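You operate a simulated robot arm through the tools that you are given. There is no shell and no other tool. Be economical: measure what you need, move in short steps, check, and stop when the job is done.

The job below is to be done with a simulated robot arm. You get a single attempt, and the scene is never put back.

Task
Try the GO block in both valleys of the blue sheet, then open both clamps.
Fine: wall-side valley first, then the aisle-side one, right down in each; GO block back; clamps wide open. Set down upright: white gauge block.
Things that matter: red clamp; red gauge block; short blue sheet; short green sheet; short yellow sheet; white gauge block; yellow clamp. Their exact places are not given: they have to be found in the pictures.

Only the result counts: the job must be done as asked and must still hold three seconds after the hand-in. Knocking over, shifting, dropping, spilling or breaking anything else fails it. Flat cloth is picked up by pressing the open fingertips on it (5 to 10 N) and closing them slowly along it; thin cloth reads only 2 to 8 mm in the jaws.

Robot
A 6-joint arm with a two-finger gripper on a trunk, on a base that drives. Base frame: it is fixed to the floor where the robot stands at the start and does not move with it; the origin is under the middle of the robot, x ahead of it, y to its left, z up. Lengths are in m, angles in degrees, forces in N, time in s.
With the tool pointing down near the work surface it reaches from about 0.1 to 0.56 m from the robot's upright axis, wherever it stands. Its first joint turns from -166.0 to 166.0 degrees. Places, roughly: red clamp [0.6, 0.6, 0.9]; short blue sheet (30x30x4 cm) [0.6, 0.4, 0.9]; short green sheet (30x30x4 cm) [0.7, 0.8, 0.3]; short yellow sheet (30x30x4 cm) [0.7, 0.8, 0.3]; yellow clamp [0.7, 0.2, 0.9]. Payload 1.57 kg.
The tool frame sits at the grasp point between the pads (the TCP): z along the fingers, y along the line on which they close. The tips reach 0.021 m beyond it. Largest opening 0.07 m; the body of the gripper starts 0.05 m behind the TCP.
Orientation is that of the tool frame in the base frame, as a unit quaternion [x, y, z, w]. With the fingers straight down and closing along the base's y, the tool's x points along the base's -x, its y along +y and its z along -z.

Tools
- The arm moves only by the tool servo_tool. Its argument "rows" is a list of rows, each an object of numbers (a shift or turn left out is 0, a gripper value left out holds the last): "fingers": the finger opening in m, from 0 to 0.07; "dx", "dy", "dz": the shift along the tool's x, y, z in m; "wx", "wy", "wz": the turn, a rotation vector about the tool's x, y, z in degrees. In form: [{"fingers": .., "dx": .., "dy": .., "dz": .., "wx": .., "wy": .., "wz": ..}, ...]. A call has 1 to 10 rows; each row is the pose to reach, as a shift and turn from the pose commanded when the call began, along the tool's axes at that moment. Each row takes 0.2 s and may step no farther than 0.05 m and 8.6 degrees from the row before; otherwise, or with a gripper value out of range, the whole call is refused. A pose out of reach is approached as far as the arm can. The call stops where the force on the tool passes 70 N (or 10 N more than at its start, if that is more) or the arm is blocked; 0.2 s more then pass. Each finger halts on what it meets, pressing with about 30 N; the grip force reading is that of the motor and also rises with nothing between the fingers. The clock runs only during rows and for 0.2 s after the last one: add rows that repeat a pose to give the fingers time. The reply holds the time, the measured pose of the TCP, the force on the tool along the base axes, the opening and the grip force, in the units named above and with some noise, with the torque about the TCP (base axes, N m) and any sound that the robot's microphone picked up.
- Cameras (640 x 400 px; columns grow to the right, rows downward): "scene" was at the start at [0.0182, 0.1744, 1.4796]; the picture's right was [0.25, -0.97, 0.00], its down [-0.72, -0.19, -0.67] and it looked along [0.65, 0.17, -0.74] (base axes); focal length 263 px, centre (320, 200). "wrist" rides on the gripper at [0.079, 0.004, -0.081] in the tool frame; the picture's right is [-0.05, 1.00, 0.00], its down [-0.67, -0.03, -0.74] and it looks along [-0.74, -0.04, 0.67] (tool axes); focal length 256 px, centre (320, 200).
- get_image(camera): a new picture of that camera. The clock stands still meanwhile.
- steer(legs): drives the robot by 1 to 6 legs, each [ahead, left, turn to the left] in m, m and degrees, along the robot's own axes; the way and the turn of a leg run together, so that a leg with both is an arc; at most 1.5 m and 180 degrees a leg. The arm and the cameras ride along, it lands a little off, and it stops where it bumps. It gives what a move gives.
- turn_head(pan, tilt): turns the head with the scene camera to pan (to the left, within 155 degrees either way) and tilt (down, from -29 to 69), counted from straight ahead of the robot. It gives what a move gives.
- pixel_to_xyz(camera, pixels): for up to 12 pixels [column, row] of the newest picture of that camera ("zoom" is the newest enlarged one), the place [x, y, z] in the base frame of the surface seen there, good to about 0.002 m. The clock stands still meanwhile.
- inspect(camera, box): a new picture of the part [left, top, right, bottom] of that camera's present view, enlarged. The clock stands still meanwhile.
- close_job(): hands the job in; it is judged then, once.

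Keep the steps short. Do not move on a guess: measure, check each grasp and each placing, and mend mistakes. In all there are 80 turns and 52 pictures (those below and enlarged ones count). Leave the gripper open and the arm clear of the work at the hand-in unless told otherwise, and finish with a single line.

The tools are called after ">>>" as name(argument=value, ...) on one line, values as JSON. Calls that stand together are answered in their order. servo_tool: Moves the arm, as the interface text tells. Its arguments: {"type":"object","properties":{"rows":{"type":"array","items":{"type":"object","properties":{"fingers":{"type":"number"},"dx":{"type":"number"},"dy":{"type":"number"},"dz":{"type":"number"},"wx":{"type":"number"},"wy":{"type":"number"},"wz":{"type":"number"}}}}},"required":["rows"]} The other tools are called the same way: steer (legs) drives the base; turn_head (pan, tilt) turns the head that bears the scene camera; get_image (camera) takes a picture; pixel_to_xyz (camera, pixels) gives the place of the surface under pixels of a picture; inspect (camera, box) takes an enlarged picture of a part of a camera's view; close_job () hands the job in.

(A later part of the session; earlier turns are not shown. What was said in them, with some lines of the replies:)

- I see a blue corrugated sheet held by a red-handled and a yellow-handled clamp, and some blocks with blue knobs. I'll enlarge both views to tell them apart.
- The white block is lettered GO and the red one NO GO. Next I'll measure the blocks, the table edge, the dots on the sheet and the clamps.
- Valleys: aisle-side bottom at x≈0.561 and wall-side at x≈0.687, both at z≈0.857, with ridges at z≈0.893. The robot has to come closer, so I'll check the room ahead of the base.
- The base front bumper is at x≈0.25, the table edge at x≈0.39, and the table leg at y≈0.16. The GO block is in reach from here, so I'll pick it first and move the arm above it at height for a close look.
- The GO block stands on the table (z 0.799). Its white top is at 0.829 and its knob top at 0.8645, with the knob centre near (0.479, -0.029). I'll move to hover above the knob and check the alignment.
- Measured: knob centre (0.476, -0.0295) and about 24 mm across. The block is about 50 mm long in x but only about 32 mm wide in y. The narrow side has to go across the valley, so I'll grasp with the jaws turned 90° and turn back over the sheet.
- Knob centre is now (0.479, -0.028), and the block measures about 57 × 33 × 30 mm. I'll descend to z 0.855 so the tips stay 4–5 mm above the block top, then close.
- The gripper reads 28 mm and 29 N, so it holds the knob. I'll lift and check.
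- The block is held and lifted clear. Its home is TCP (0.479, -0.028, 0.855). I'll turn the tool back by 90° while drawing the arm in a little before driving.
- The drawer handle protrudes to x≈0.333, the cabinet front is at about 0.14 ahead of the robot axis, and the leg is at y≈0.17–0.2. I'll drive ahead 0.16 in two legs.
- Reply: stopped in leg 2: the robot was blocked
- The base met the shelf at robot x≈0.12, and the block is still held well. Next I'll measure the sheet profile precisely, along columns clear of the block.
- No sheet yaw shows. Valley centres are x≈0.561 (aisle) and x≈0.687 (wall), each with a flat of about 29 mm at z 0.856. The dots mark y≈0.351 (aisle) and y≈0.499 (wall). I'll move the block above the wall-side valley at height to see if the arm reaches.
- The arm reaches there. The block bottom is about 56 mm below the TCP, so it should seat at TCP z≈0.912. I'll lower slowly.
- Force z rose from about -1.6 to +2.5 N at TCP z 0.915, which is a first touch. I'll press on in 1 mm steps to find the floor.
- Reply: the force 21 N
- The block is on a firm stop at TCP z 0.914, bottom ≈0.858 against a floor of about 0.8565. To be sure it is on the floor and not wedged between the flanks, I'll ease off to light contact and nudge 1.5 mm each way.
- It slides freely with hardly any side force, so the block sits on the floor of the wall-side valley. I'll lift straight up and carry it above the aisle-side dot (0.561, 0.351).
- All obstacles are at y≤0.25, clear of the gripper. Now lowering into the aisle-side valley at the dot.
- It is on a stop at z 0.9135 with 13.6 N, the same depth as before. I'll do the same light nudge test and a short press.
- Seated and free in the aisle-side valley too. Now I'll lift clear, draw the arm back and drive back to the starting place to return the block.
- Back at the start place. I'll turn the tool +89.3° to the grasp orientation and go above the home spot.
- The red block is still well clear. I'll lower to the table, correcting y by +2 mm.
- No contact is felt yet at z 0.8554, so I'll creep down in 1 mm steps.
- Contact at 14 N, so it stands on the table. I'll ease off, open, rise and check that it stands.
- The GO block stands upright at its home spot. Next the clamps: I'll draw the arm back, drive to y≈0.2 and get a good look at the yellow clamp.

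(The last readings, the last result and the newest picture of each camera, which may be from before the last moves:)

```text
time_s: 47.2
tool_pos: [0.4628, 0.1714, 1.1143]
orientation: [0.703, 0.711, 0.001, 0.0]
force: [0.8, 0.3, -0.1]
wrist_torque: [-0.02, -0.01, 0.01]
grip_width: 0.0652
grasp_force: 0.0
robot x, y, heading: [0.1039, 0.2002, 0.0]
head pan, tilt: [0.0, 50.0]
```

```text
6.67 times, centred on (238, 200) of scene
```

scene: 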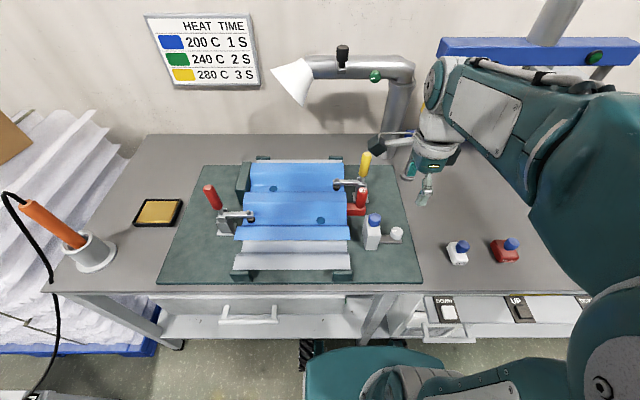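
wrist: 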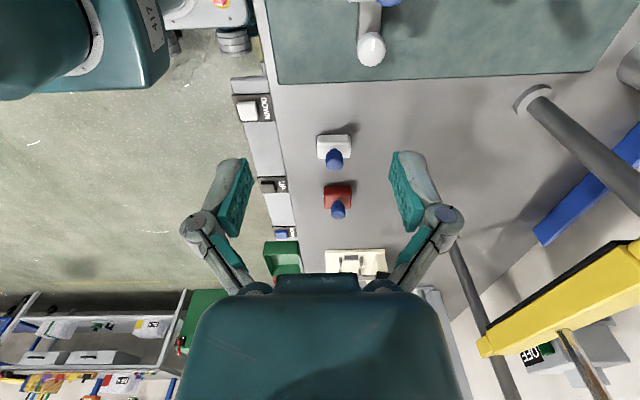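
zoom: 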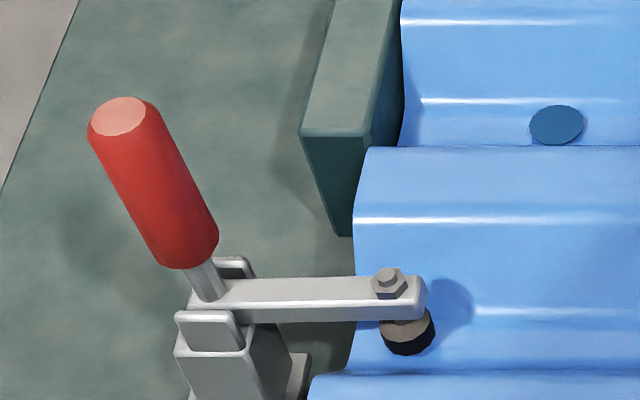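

The handles lean outward and each handle and bar appear to be one lever, so pulling the handle outward and down lifts the bar. The yellow handle centre is about (0.685, 0.219), z 0.93–1.00. I'll hover over it with the jaws closing along x.

>>> servo_tool(rows=[{"dx": 0.01, "dy": 0.045}, {"dx": 0.02, "dy": 0.09}, {"dx": 0.03, "dy": 0.135}, {"dx": 0.04, "dy": 0.175}, {"dx": 0.049, "dy": 0.2, "dz": 0.01}, {"dx": 0.049, "dy": 0.2215, "dz": 0.03}, {"dx": 0.049, "dy": 0.2215, "dz": 0.045}, {"dx": 0.049, "dy": 0.2215, "dz": 0.045}])

>>> get_image(camera="wrist")

```text
time_s: 49.0
tool_pos: [0.6845, 0.2242, 1.0671]
orientation: [0.704, 0.71, 0.0, 0.0]
force: [0.4, 0.6, 0.4]
wrist_torque: [0.01, -0.01, -0.01]
grip_width: 0.0649
grasp_force: 0.0
robot x, y, heading: [0.1007, 0.2017, -0.5]
head pan, tilt: [0.0, 50.0]
```

```text
21 pictures are left
```

wrist: 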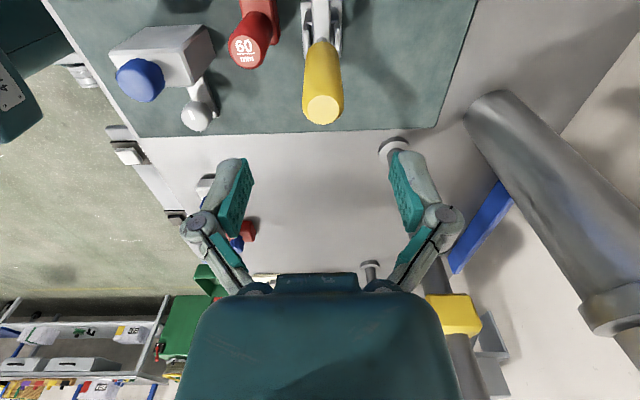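

>>> pixel_to_xyz(camera="wrist", pixels=[[323, 110], [323, 80], [322, 55], [308, 100], [340, 100], [322, 25], [248, 50], [300, 80], [500, 120], [395, 148], [180, 45], [322, 10]])

>>> inspect(camera="wrist", box=[240, 0, 400, 130])

```text
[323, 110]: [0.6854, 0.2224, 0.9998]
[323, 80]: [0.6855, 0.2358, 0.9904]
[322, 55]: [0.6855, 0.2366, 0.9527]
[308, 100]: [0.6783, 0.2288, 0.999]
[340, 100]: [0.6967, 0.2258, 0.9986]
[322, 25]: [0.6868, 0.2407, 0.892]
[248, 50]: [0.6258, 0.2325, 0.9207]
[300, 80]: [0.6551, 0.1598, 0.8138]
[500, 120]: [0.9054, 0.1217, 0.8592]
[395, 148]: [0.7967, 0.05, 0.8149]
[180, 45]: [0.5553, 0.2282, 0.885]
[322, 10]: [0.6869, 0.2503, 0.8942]
```

```text
3.08 times, centred on (320, 65) of wrist
```

zoom: 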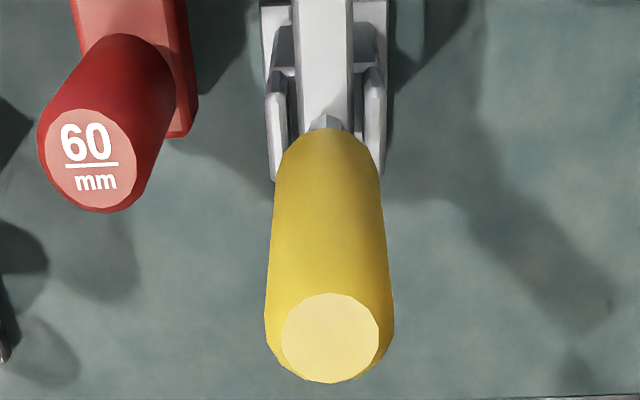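

The yellow handle centre is (0.6865, 0.223), about 27 mm across, top at z 1.000. I'll descend to z 0.98 and close on it.

>>> servo_tool(rows=[{"dy": 0.002, "dx": -0.001, "dz": 0.03}, {"dy": 0.002, "dx": -0.001, "dz": 0.06}, {"dy": 0.002, "dx": -0.001, "dz": 0.087}, {"dy": 0.002, "dx": -0.001, "dz": 0.087, "fingers": 0.04}, {"dy": 0.002, "dx": -0.001, "dz": 0.087, "fingers": 0.02}, {"dy": 0.002, "dx": -0.001, "dz": 0.087, "fingers": 0.02}])

```text
time_s: 50.4
tool_pos: [0.6867, 0.2241, 0.9823]
orientation: [0.703, 0.711, -0.001, 0.0]
force: [-4.3, 0.9, 4.8]
wrist_torque: [0.06, 0.05, -0.2]
grip_width: 0.0252
grasp_force: 32.5
robot x, y, heading: [0.1023, 0.1988, -0.0]
head pan, tilt: [0.0, 50.0]
```

The handle is gripped (25 mm, 32 N). I'll pull it a first 15° outward (−y) along the arc about a pivot near (y 0.232, z 0.895), and watch the forces.

>>> servo_tool(rows=[{"dx": -0.006, "dz": 0.0008}, {"dx": -0.012, "dz": 0.0022}, {"dx": -0.018, "dz": 0.0037}, {"dx": -0.0235, "dz": 0.0056}, {"dx": -0.0235, "dz": 0.0056}])

>>> inspect(camera="scene", box=[300, 140, 428, 220])

```text
time_s: 51.6
tool_pos: [0.686, 0.2005, 0.9761]
orientation: [0.703, 0.711, 0.0, 0.0]
force: [-7.9, 10.3, 3.5]
wrist_torque: [1.09, 0.16, -0.03]
grip_width: 0.0255
grasp_force: 31.4
robot x, y, heading: [0.1024, 0.202, -0.3]
head pan, tilt: [0.0, 50.0]
```

```text
5.00 times, centred on (364, 180) of scene
```

zoom: 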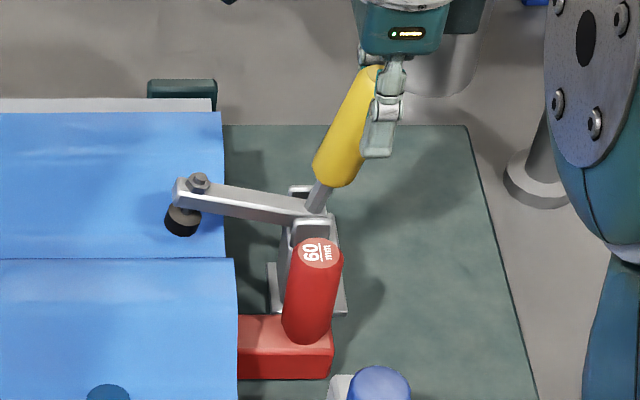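

The bar rises with the handle, so this is the right direction. I'll continue along the arc and let the tool tilt part-way with the handle.

>>> servo_tool(rows=[{"dx": -0.0083, "dz": 0.0037, "wy": 3.5}, {"dx": -0.0163, "dz": 0.0083, "wy": 7}, {"dx": -0.0237, "dz": 0.0137, "wy": 10.5}, {"dx": -0.0305, "dz": 0.0198, "wy": 14}, {"dx": -0.0366, "dz": 0.0266, "wy": 17.5}, {"dx": -0.042, "dz": 0.034, "wy": 21}, {"dx": -0.0466, "dz": 0.042, "wy": 24.5}, {"dx": -0.0503, "dz": 0.0503, "wy": 28}, {"dx": -0.0503, "dz": 0.0503, "wy": 28}])

>>> inspect(camera="scene", box=[300, 140, 428, 220])

```text
time_s: 53.6
tool_pos: [0.6853, 0.148, 0.9268]
orientation: [0.682, 0.69, 0.171, -0.174]
force: [-18.5, -2.0, 7.9]
wrist_torque: [0.58, -0.04, 0.06]
grip_width: 0.0248
grasp_force: 32.0
robot x, y, heading: [0.0994, 0.2029, -0.3]
head pan, tilt: [0.0, 50.0]
```

```text
5.00 times, centred on (364, 180) of scene
```

zoom: 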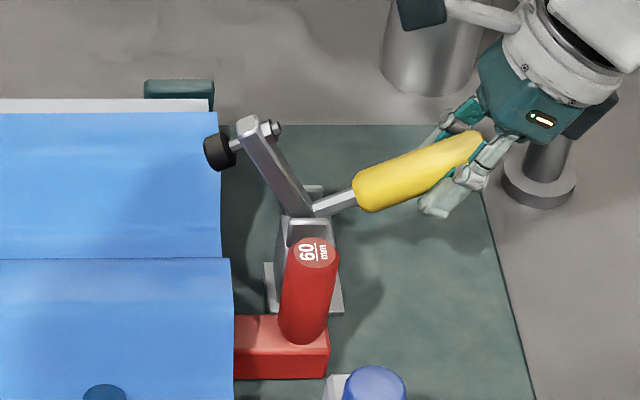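

The bar is up by about 60°. There is a side force of −18 N, so I'll shift the tool 2 mm toward −x and carry on along the arc until the stop is felt.

>>> servo_tool(rows=[{"dx": -0.0066, "dy": -0.002, "dz": 0.0065, "wy": 3.5}, {"dx": -0.0125, "dy": -0.002, "dz": 0.0134, "wy": 7}, {"dx": -0.0176, "dy": -0.002, "dz": 0.021, "wy": 10.5}, {"dx": -0.0176, "dy": -0.002, "dz": 0.021, "wy": 10.5}])

>>> inspect(camera="scene", box=[300, 140, 428, 220])

```text
time_s: 54.6
tool_pos: [0.6855, 0.142, 0.8988]
orientation: [0.664, 0.671, 0.232, -0.235]
force: [2.3, -5.0, 7.0]
wrist_torque: [0.63, 0.01, -0.09]
grip_width: 0.0245
grasp_force: 31.8
robot x, y, heading: [0.1004, 0.2056, 0.1]
head pan, tilt: [0.0, 50.0]
```

```text
5.00 times, centred on (364, 180) of scene
```

zoom: 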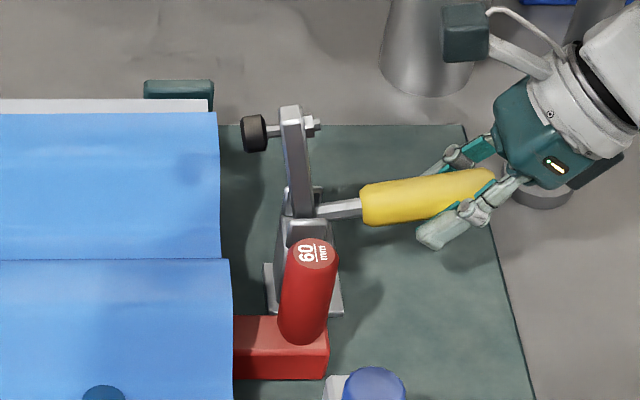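

The bar is almost upright with no stop felt. I'll go about 12–18° further to have it wide open, watching for the stop.

>>> servo_tool(rows=[{"dx": -0.0028, "dz": 0.0036}, {"dx": -0.0057, "dz": 0.0072}, {"dx": -0.008, "dz": 0.011}, {"dx": -0.0106, "dz": 0.0149}, {"dx": -0.0106, "dz": 0.0149}])

>>> inspect(camera="scene", box=[300, 140, 428, 220])

```text
time_s: 55.8
tool_pos: [0.6845, 0.1434, 0.879]
orientation: [0.663, 0.671, 0.231, -0.238]
force: [11.5, -1.3, -2.1]
wrist_torque: [-0.14, 0.17, -0.03]
grip_width: 0.0276
grasp_force: 5.9
robot x, y, heading: [0.1026, 0.1989, -0.5]
head pan, tilt: [0.0, 50.0]
```

```text
5.00 times, centred on (364, 180) of scene
```

zoom: 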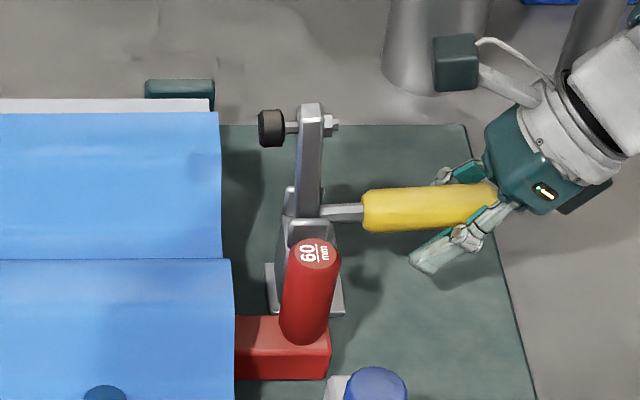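

The grip loosened as the handle met its end stop, with the bar now upright (about 90° open). I'll open the jaws and back out along the tool axis.

>>> servo_tool(rows=[{"fingers": 0.045}, {"fingers": 0.065}, {"fingers": 0.065}, {"dz": -0.03}, {"dz": -0.07}, {"dz": -0.11}, {"dz": -0.15}, {"dz": -0.18}])

>>> inspect(camera="scene", box=[300, 140, 428, 220])

```text
time_s: 57.6
tool_pos: [0.6846, 0.031, 1.0206]
orientation: [0.664, 0.671, 0.231, -0.236]
force: [0.4, -0.2, 0.1]
wrist_torque: [0.0, 0.02, -0.01]
grip_width: 0.065
grasp_force: 0.2
robot x, y, heading: [0.1009, 0.2033, -0.1]
head pan, tilt: [0.0, 50.0]
```

```text
5.00 times, centred on (364, 180) of scene
```

zoom: 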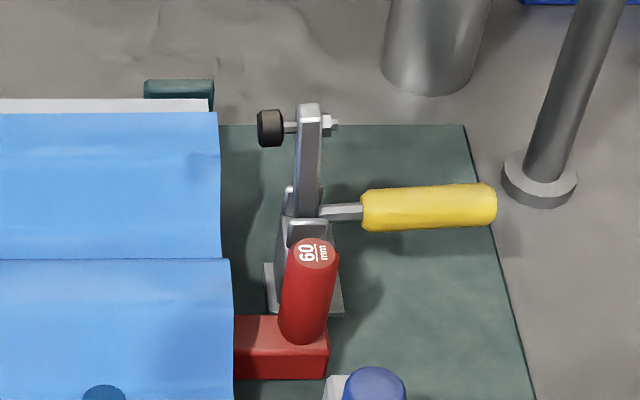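

The yellow clamp stays wide open. I'll bring the tool upright, draw back, and drive round to the red clamp (robot y≈0.46).

>>> servo_tool(rows=[{"dx": 0.019, "dy": -0.031, "dz": -0.001, "wy": -5.5}, {"dx": 0.038, "dy": -0.062, "dz": -0.002, "wy": -11}, {"dx": 0.057, "dy": -0.094, "dz": -0.003, "wy": -16.5}, {"dx": 0.076, "dy": -0.125, "dz": -0.005, "wy": -22}, {"dx": 0.095, "dy": -0.157, "dz": -0.006, "wy": -27.5}, {"dx": 0.115, "dy": -0.19, "dz": -0.007, "wy": -33}, {"dx": 0.134, "dy": -0.22, "dz": -0.008, "wy": -38.5}, {"dx": 0.134, "dy": -0.22, "dz": -0.008, "wy": -38.5}])

>>> servo_tool(rows=[{"wz": -8.5}, {"wz": -17}, {"wz": -25.5}, {"wz": -34}, {"wz": -42.5}, {"wz": -51}, {"wz": -59.5}, {"wz": -68}, {"wz": -76.5}, {"wz": -85}])

>>> servo_tool(rows=[{"wz": -8.5}, {"wz": -17}, {"wz": -25.5}, {"wz": -34}, {"wz": -42.5}, {"wz": -51}, {"wz": -59.5}, {"wz": -68}, {"wz": -76.5}, {"wz": -85}])

```text
time_s: 59.4
tool_pos: [0.4638, 0.1248, 1.114]
orientation: [0.703, 0.711, 0.0, 0.001]
force: [0.6, 0.1, -0.2]
wrist_torque: [0.01, -0.01, 0.03]
grip_width: 0.065
grasp_force: 0.1
robot x, y, heading: [0.1011, 0.2032, -0.1]
head pan, tilt: [0.0, 50.0]
```

```text
time_s: 61.6
tool_pos: [0.4639, 0.1296, 1.1123]
orientation: [0.037, 0.999, 0.001, 0.0]
force: [-0.6, 0.5, 0.8]
wrist_torque: [-0.04, -0.01, 0.02]
grip_width: 0.0651
grasp_force: 0.0
robot x, y, heading: [0.1035, 0.2043, -0.3]
head pan, tilt: [0.0, 50.0]
```

```text
time_s: 63.8
tool_pos: [0.4646, 0.1302, 1.1106]
orientation: [-0.648, 0.761, 0.0, 0.0]
force: [0.2, -0.7, 0.1]
wrist_torque: [-0.03, -0.01, -0.02]
grip_width: 0.0651
grasp_force: 0.0
robot x, y, heading: [0.1015, 0.1989, -0.3]
head pan, tilt: [0.0, 50.0]
```

>>> servo_tool(rows=[{"wz": -4.6}, {"wz": -9.2}, {"wz": -9.2}])

>>> steer(legs=[[-0.05, 0, 0], [0, 0.28, 0], [0.05, 0, 0]])

>>> get_image(camera="scene")

```text
time_s: 64.6
tool_pos: [0.4651, 0.1294, 1.1121]
orientation: [-0.706, 0.708, 0.001, 0.0]
force: [0.2, 0.7, -0.1]
wrist_torque: [0.02, 0.01, 0.01]
grip_width: 0.0655
grasp_force: 0.1
robot x, y, heading: [0.1059, 0.2005, -0.1]
head pan, tilt: [0.0, 50.0]
```

```text
time_s: 67.6
tool_pos: [0.4679, 0.4099, 1.1109]
orientation: [-0.706, 0.708, 0.001, 0.002]
force: [-0.1, 0.0, -0.1]
wrist_torque: [0.03, -0.03, 0.01]
grip_width: 0.0651
grasp_force: 0.1
robot x, y, heading: [0.1061, 0.4845, -0.4]
head pan, tilt: [0.0, 50.0]
```

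```text
14 pictures are left
```

scene: 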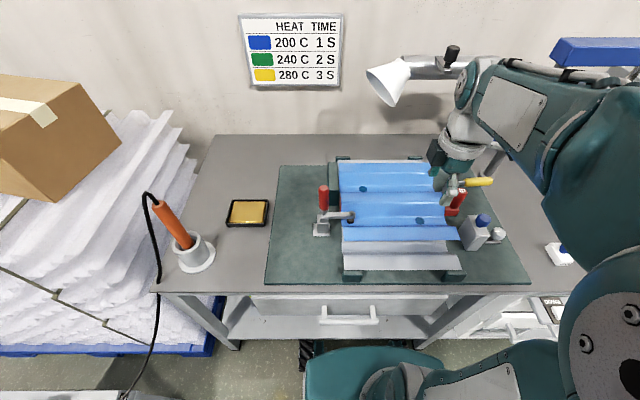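

I'll hover above the red handle (about (0.562, 0.62)) and look with the wrist camera.

>>> servo_tool(rows=[{"dx": -0.04, "dy": -0.018}, {"dx": -0.08, "dy": -0.036}, {"dx": -0.12, "dy": -0.054}, {"dx": -0.16, "dy": -0.072}, {"dx": -0.2, "dy": -0.09, "dz": 0.015}, {"dx": -0.21, "dy": -0.094, "dz": 0.035}, {"dx": -0.21, "dy": -0.094, "dz": 0.04}, {"dx": -0.21, "dy": -0.094, "dz": 0.04}])

>>> get_image(camera="wrist")

```text
time_s: 69.4
tool_pos: [0.5614, 0.6214, 1.071]
orientation: [-0.706, 0.708, 0.002, 0.0]
force: [0.1, 0.1, 0.3]
wrist_torque: [0.0, 0.0, -0.06]
grip_width: 0.0652
grasp_force: 0.1
robot x, y, heading: [0.1024, 0.4831, -0.1]
head pan, tilt: [0.0, 50.0]
```

```text
13 pictures are left
```

wrist: 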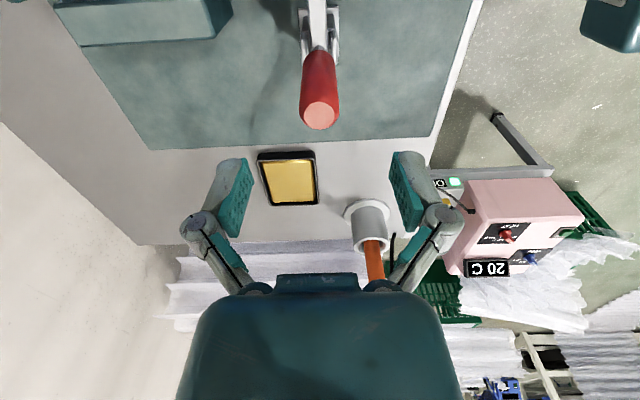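

>>> pixel_to_xyz(camera="wrist", pixels=[[320, 114], [320, 80], [319, 60], [306, 105], [336, 105], [317, 45], [317, 10], [368, 215], [372, 250], [290, 180], [374, 270], [303, 20]])

```text
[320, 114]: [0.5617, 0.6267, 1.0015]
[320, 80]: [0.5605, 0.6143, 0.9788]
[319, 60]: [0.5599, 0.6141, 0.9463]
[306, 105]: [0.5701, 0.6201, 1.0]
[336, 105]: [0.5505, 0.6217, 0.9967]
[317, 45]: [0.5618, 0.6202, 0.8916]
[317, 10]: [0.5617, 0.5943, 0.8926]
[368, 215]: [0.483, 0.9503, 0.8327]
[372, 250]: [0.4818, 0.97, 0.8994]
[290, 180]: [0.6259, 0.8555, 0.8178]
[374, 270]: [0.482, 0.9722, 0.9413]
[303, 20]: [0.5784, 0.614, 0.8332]
```

Red handle centre is (0.561, 0.627) with its top at z 1.001. The soldering-iron stand is at y≈0.95, so I'll tilt less this time and leave straight up. Descending and closing now.

>>> servo_tool(rows=[{"dx": -0.005, "dz": 0.03}, {"dx": -0.005, "dz": 0.06}, {"dx": -0.005, "dz": 0.089}, {"dx": -0.005, "dz": 0.089, "fingers": 0.04}, {"dx": -0.005, "dz": 0.089, "fingers": 0.02}, {"dx": -0.005, "dz": 0.089, "fingers": 0.02}])

```text
time_s: 70.8
tool_pos: [0.5618, 0.6271, 0.9833]
orientation: [-0.706, 0.708, 0.001, 0.001]
force: [0.5, 1.5, 3.7]
wrist_torque: [0.11, -0.21, 0.06]
grip_width: 0.0257
grasp_force: 32.1
robot x, y, heading: [0.1051, 0.483, -0.3]
head pan, tilt: [0.0, 50.0]
```

Gripped (25.7 mm, 32 N). Pulling outward (+y) along the mirrored arc with a mild tilt.

>>> servo_tool(rows=[{"dx": -0.0105, "dz": 0.0017, "wy": 2.2}, {"dx": -0.0208, "dz": 0.0048, "wy": 4.4}, {"dx": -0.0306, "dz": 0.009, "wy": 6.6}, {"dx": -0.0398, "dz": 0.0145, "wy": 8.8}, {"dx": -0.0483, "dz": 0.021, "wy": 11}, {"dx": -0.0559, "dz": 0.0285, "wy": 13.2}, {"dx": -0.0626, "dz": 0.0368, "wy": 15.4}, {"dx": -0.0682, "dz": 0.0459, "wy": 17.6}, {"dx": -0.0726, "dz": 0.0556, "wy": 20}, {"dx": -0.0726, "dz": 0.0556, "wy": 20}])

>>> get_image(camera="scene")

```text
time_s: 73.0
tool_pos: [0.5617, 0.6987, 0.9272]
orientation: [-0.696, 0.697, -0.121, -0.122]
force: [8.7, 1.0, 5.9]
wrist_torque: [-0.39, 0.0, 0.1]
grip_width: 0.0248
grasp_force: 32.7
robot x, y, heading: [0.1049, 0.4829, -0.2]
head pan, tilt: [0.0, 50.0]
```

```text
12 pictures are left
```

scene: 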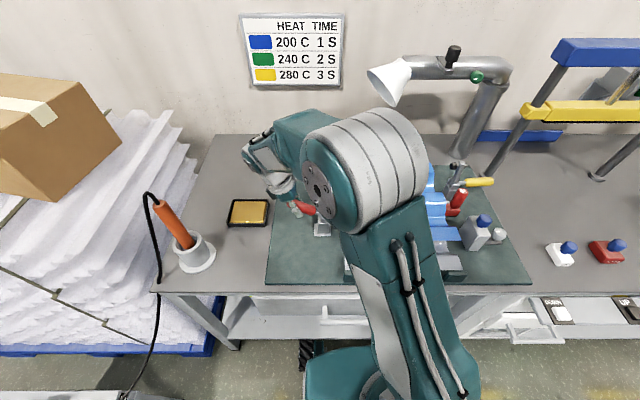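

The handle is following. I'll continue to the end stop.

>>> servo_tool(rows=[{"dx": -0.0056, "dz": 0.0073, "wy": 1}, {"dx": -0.0105, "dz": 0.015, "wy": 2}, {"dx": -0.0146, "dz": 0.0233, "wy": 3}, {"dx": -0.0168, "dz": 0.0289, "wy": 4}, {"dx": -0.0185, "dz": 0.0347, "wy": 5}, {"dx": -0.0185, "dz": 0.0347, "wy": 5}])

>>> get_image(camera="wrist")

```text
time_s: 74.4
tool_pos: [0.5612, 0.706, 0.8876]
orientation: [-0.69, 0.691, -0.152, -0.153]
force: [6.4, 0.5, -1.0]
wrist_torque: [0.01, 0.01, 0.05]
grip_width: 0.0243
grasp_force: 32.3
robot x, y, heading: [0.102, 0.4857, -0.4]
head pan, tilt: [0.0, 50.0]
```

```text
11 pictures are left
```

wrist: 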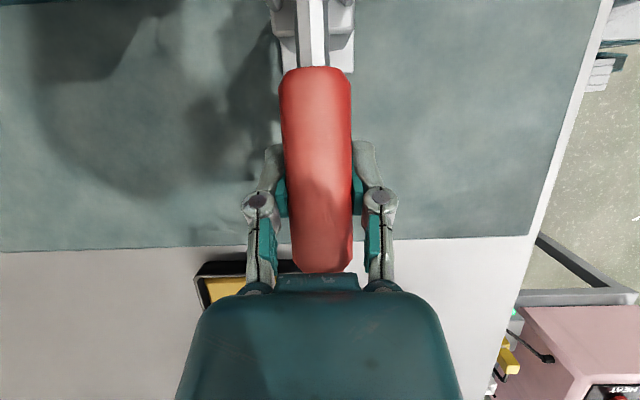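

>>> servo_tool(rows=[{"dx": -0.0021, "dz": 0.0045}, {"dx": -0.0042, "dz": 0.009}, {"dx": -0.0042, "dz": 0.009}])

```text
time_s: 75.2
tool_pos: [0.5627, 0.7047, 0.8768]
orientation: [-0.69, 0.691, -0.151, -0.154]
force: [2.9, -1.2, 1.9]
wrist_torque: [0.09, -0.01, 0.04]
grip_width: 0.0241
grasp_force: 31.7
robot x, y, heading: [0.103, 0.4861, -0.3]
head pan, tilt: [0.0, 50.0]
```

The handle is below horizontal and moving easily. I'll open the jaws and leave straight up.

>>> servo_tool(rows=[{"fingers": 0.045}, {"fingers": 0.065}, {"fingers": 0.065}, {"dx": 0.0127, "dz": -0.0272}, {"dx": 0.03, "dz": -0.0635}, {"dx": 0.047, "dz": -0.1}, {"dx": 0.063, "dz": -0.136}, {"dx": 0.08, "dz": -0.172}, {"dx": 0.093, "dz": -0.2}])

>>> get_image(camera="wrist")

```text
time_s: 77.2
tool_pos: [0.5623, 0.7046, 1.1017]
orientation: [-0.69, 0.691, -0.152, -0.154]
force: [-0.7, -0.3, 0.2]
wrist_torque: [0.02, 0.01, 0.01]
grip_width: 0.0651
grasp_force: 0.0
robot x, y, heading: [0.1059, 0.4834, -0.2]
head pan, tilt: [0.0, 50.0]
```

```text
10 pictures are left
```

wrist: 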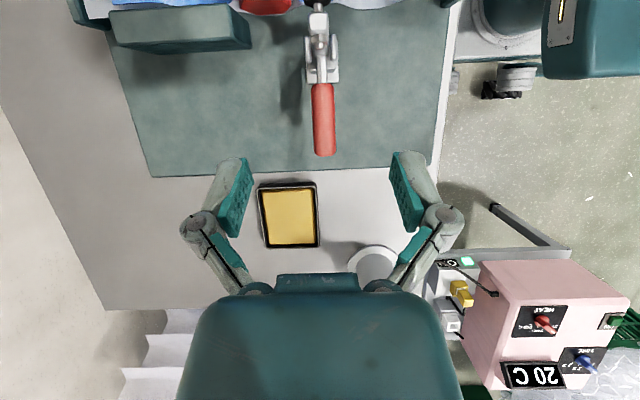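

The red clamp's bar stands up. I'll bring the tool upright and draw the arm away from the work, then check everything.

>>> servo_tool(rows=[{"dx": 0.03, "dy": 0.02, "dz": -0.02, "wy": -5}, {"dx": 0.06, "dy": 0.045, "dz": -0.035, "wy": -10}, {"dx": 0.09, "dy": 0.07, "dz": -0.04, "wy": -15}, {"dx": 0.12, "dy": 0.1, "dz": -0.045, "wy": -20}, {"dx": 0.14, "dy": 0.13, "dz": -0.055, "wy": -25}, {"dx": 0.15, "dy": 0.16, "dz": -0.06, "wy": -25}, {"dx": 0.15, "dy": 0.18, "dz": -0.06, "wy": -25}])

>>> steer(legs=[[-0.1, 0, 0], [0, -0.3, 0]])

>>> get_image(camera="scene")

```text
time_s: 78.8
tool_pos: [0.3818, 0.5933, 1.2169]
orientation: [-0.707, 0.707, 0.0, 0.001]
force: [-0.4, 0.1, -0.1]
wrist_torque: [0.01, 0.01, -0.01]
grip_width: 0.065
grasp_force: 0.0
robot x, y, heading: [0.1043, 0.4844, -0.2]
head pan, tilt: [0.0, 50.0]
```

```text
time_s: 81.6
tool_pos: [0.2792, 0.2952, 1.2164]
orientation: [-0.706, 0.709, 0.0, 0.0]
force: [-0.2, 0.1, 0.0]
wrist_torque: [0.02, 0.02, 0.0]
grip_width: 0.0647
grasp_force: 0.1
robot x, y, heading: [0.0013, 0.1837, -0.3]
head pan, tilt: [0.0, 50.0]
```

```text
9 pictures are left
```

scene: 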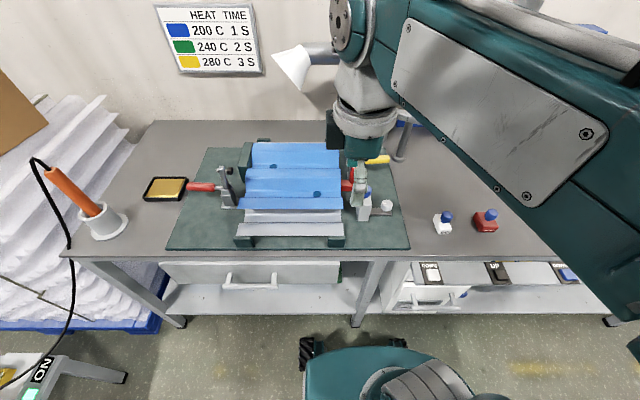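

>>> inspect(camera="scene", box=[160, 130, 320, 230])

>>> inspect(camera="scene", box=[340, 140, 520, 250])

```text
4.00 times, centred on (240, 180) of scene
```

zoom: 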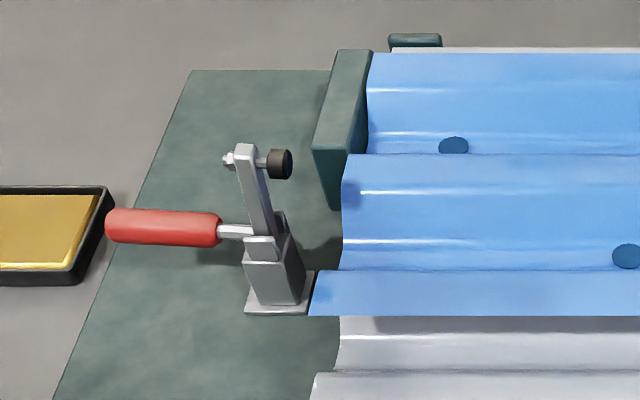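

```text
3.56 times, centred on (430, 195) of scene
```

zoom: 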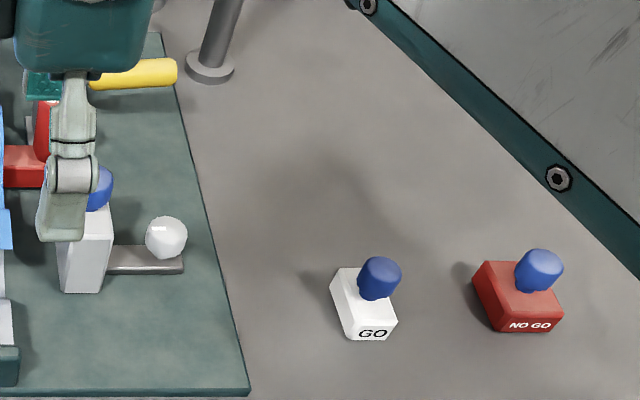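

Both clamps stand wide open, the blue sheet is in place, and the GO block is upright at its home spot with the arm clear. Handing in.

>>> close_job()

```text
The job is handed in.
```

I tried the GO block right down in the wall-side valley, then the aisle-side one, set it back upright in its place, and left both clamps wide open.
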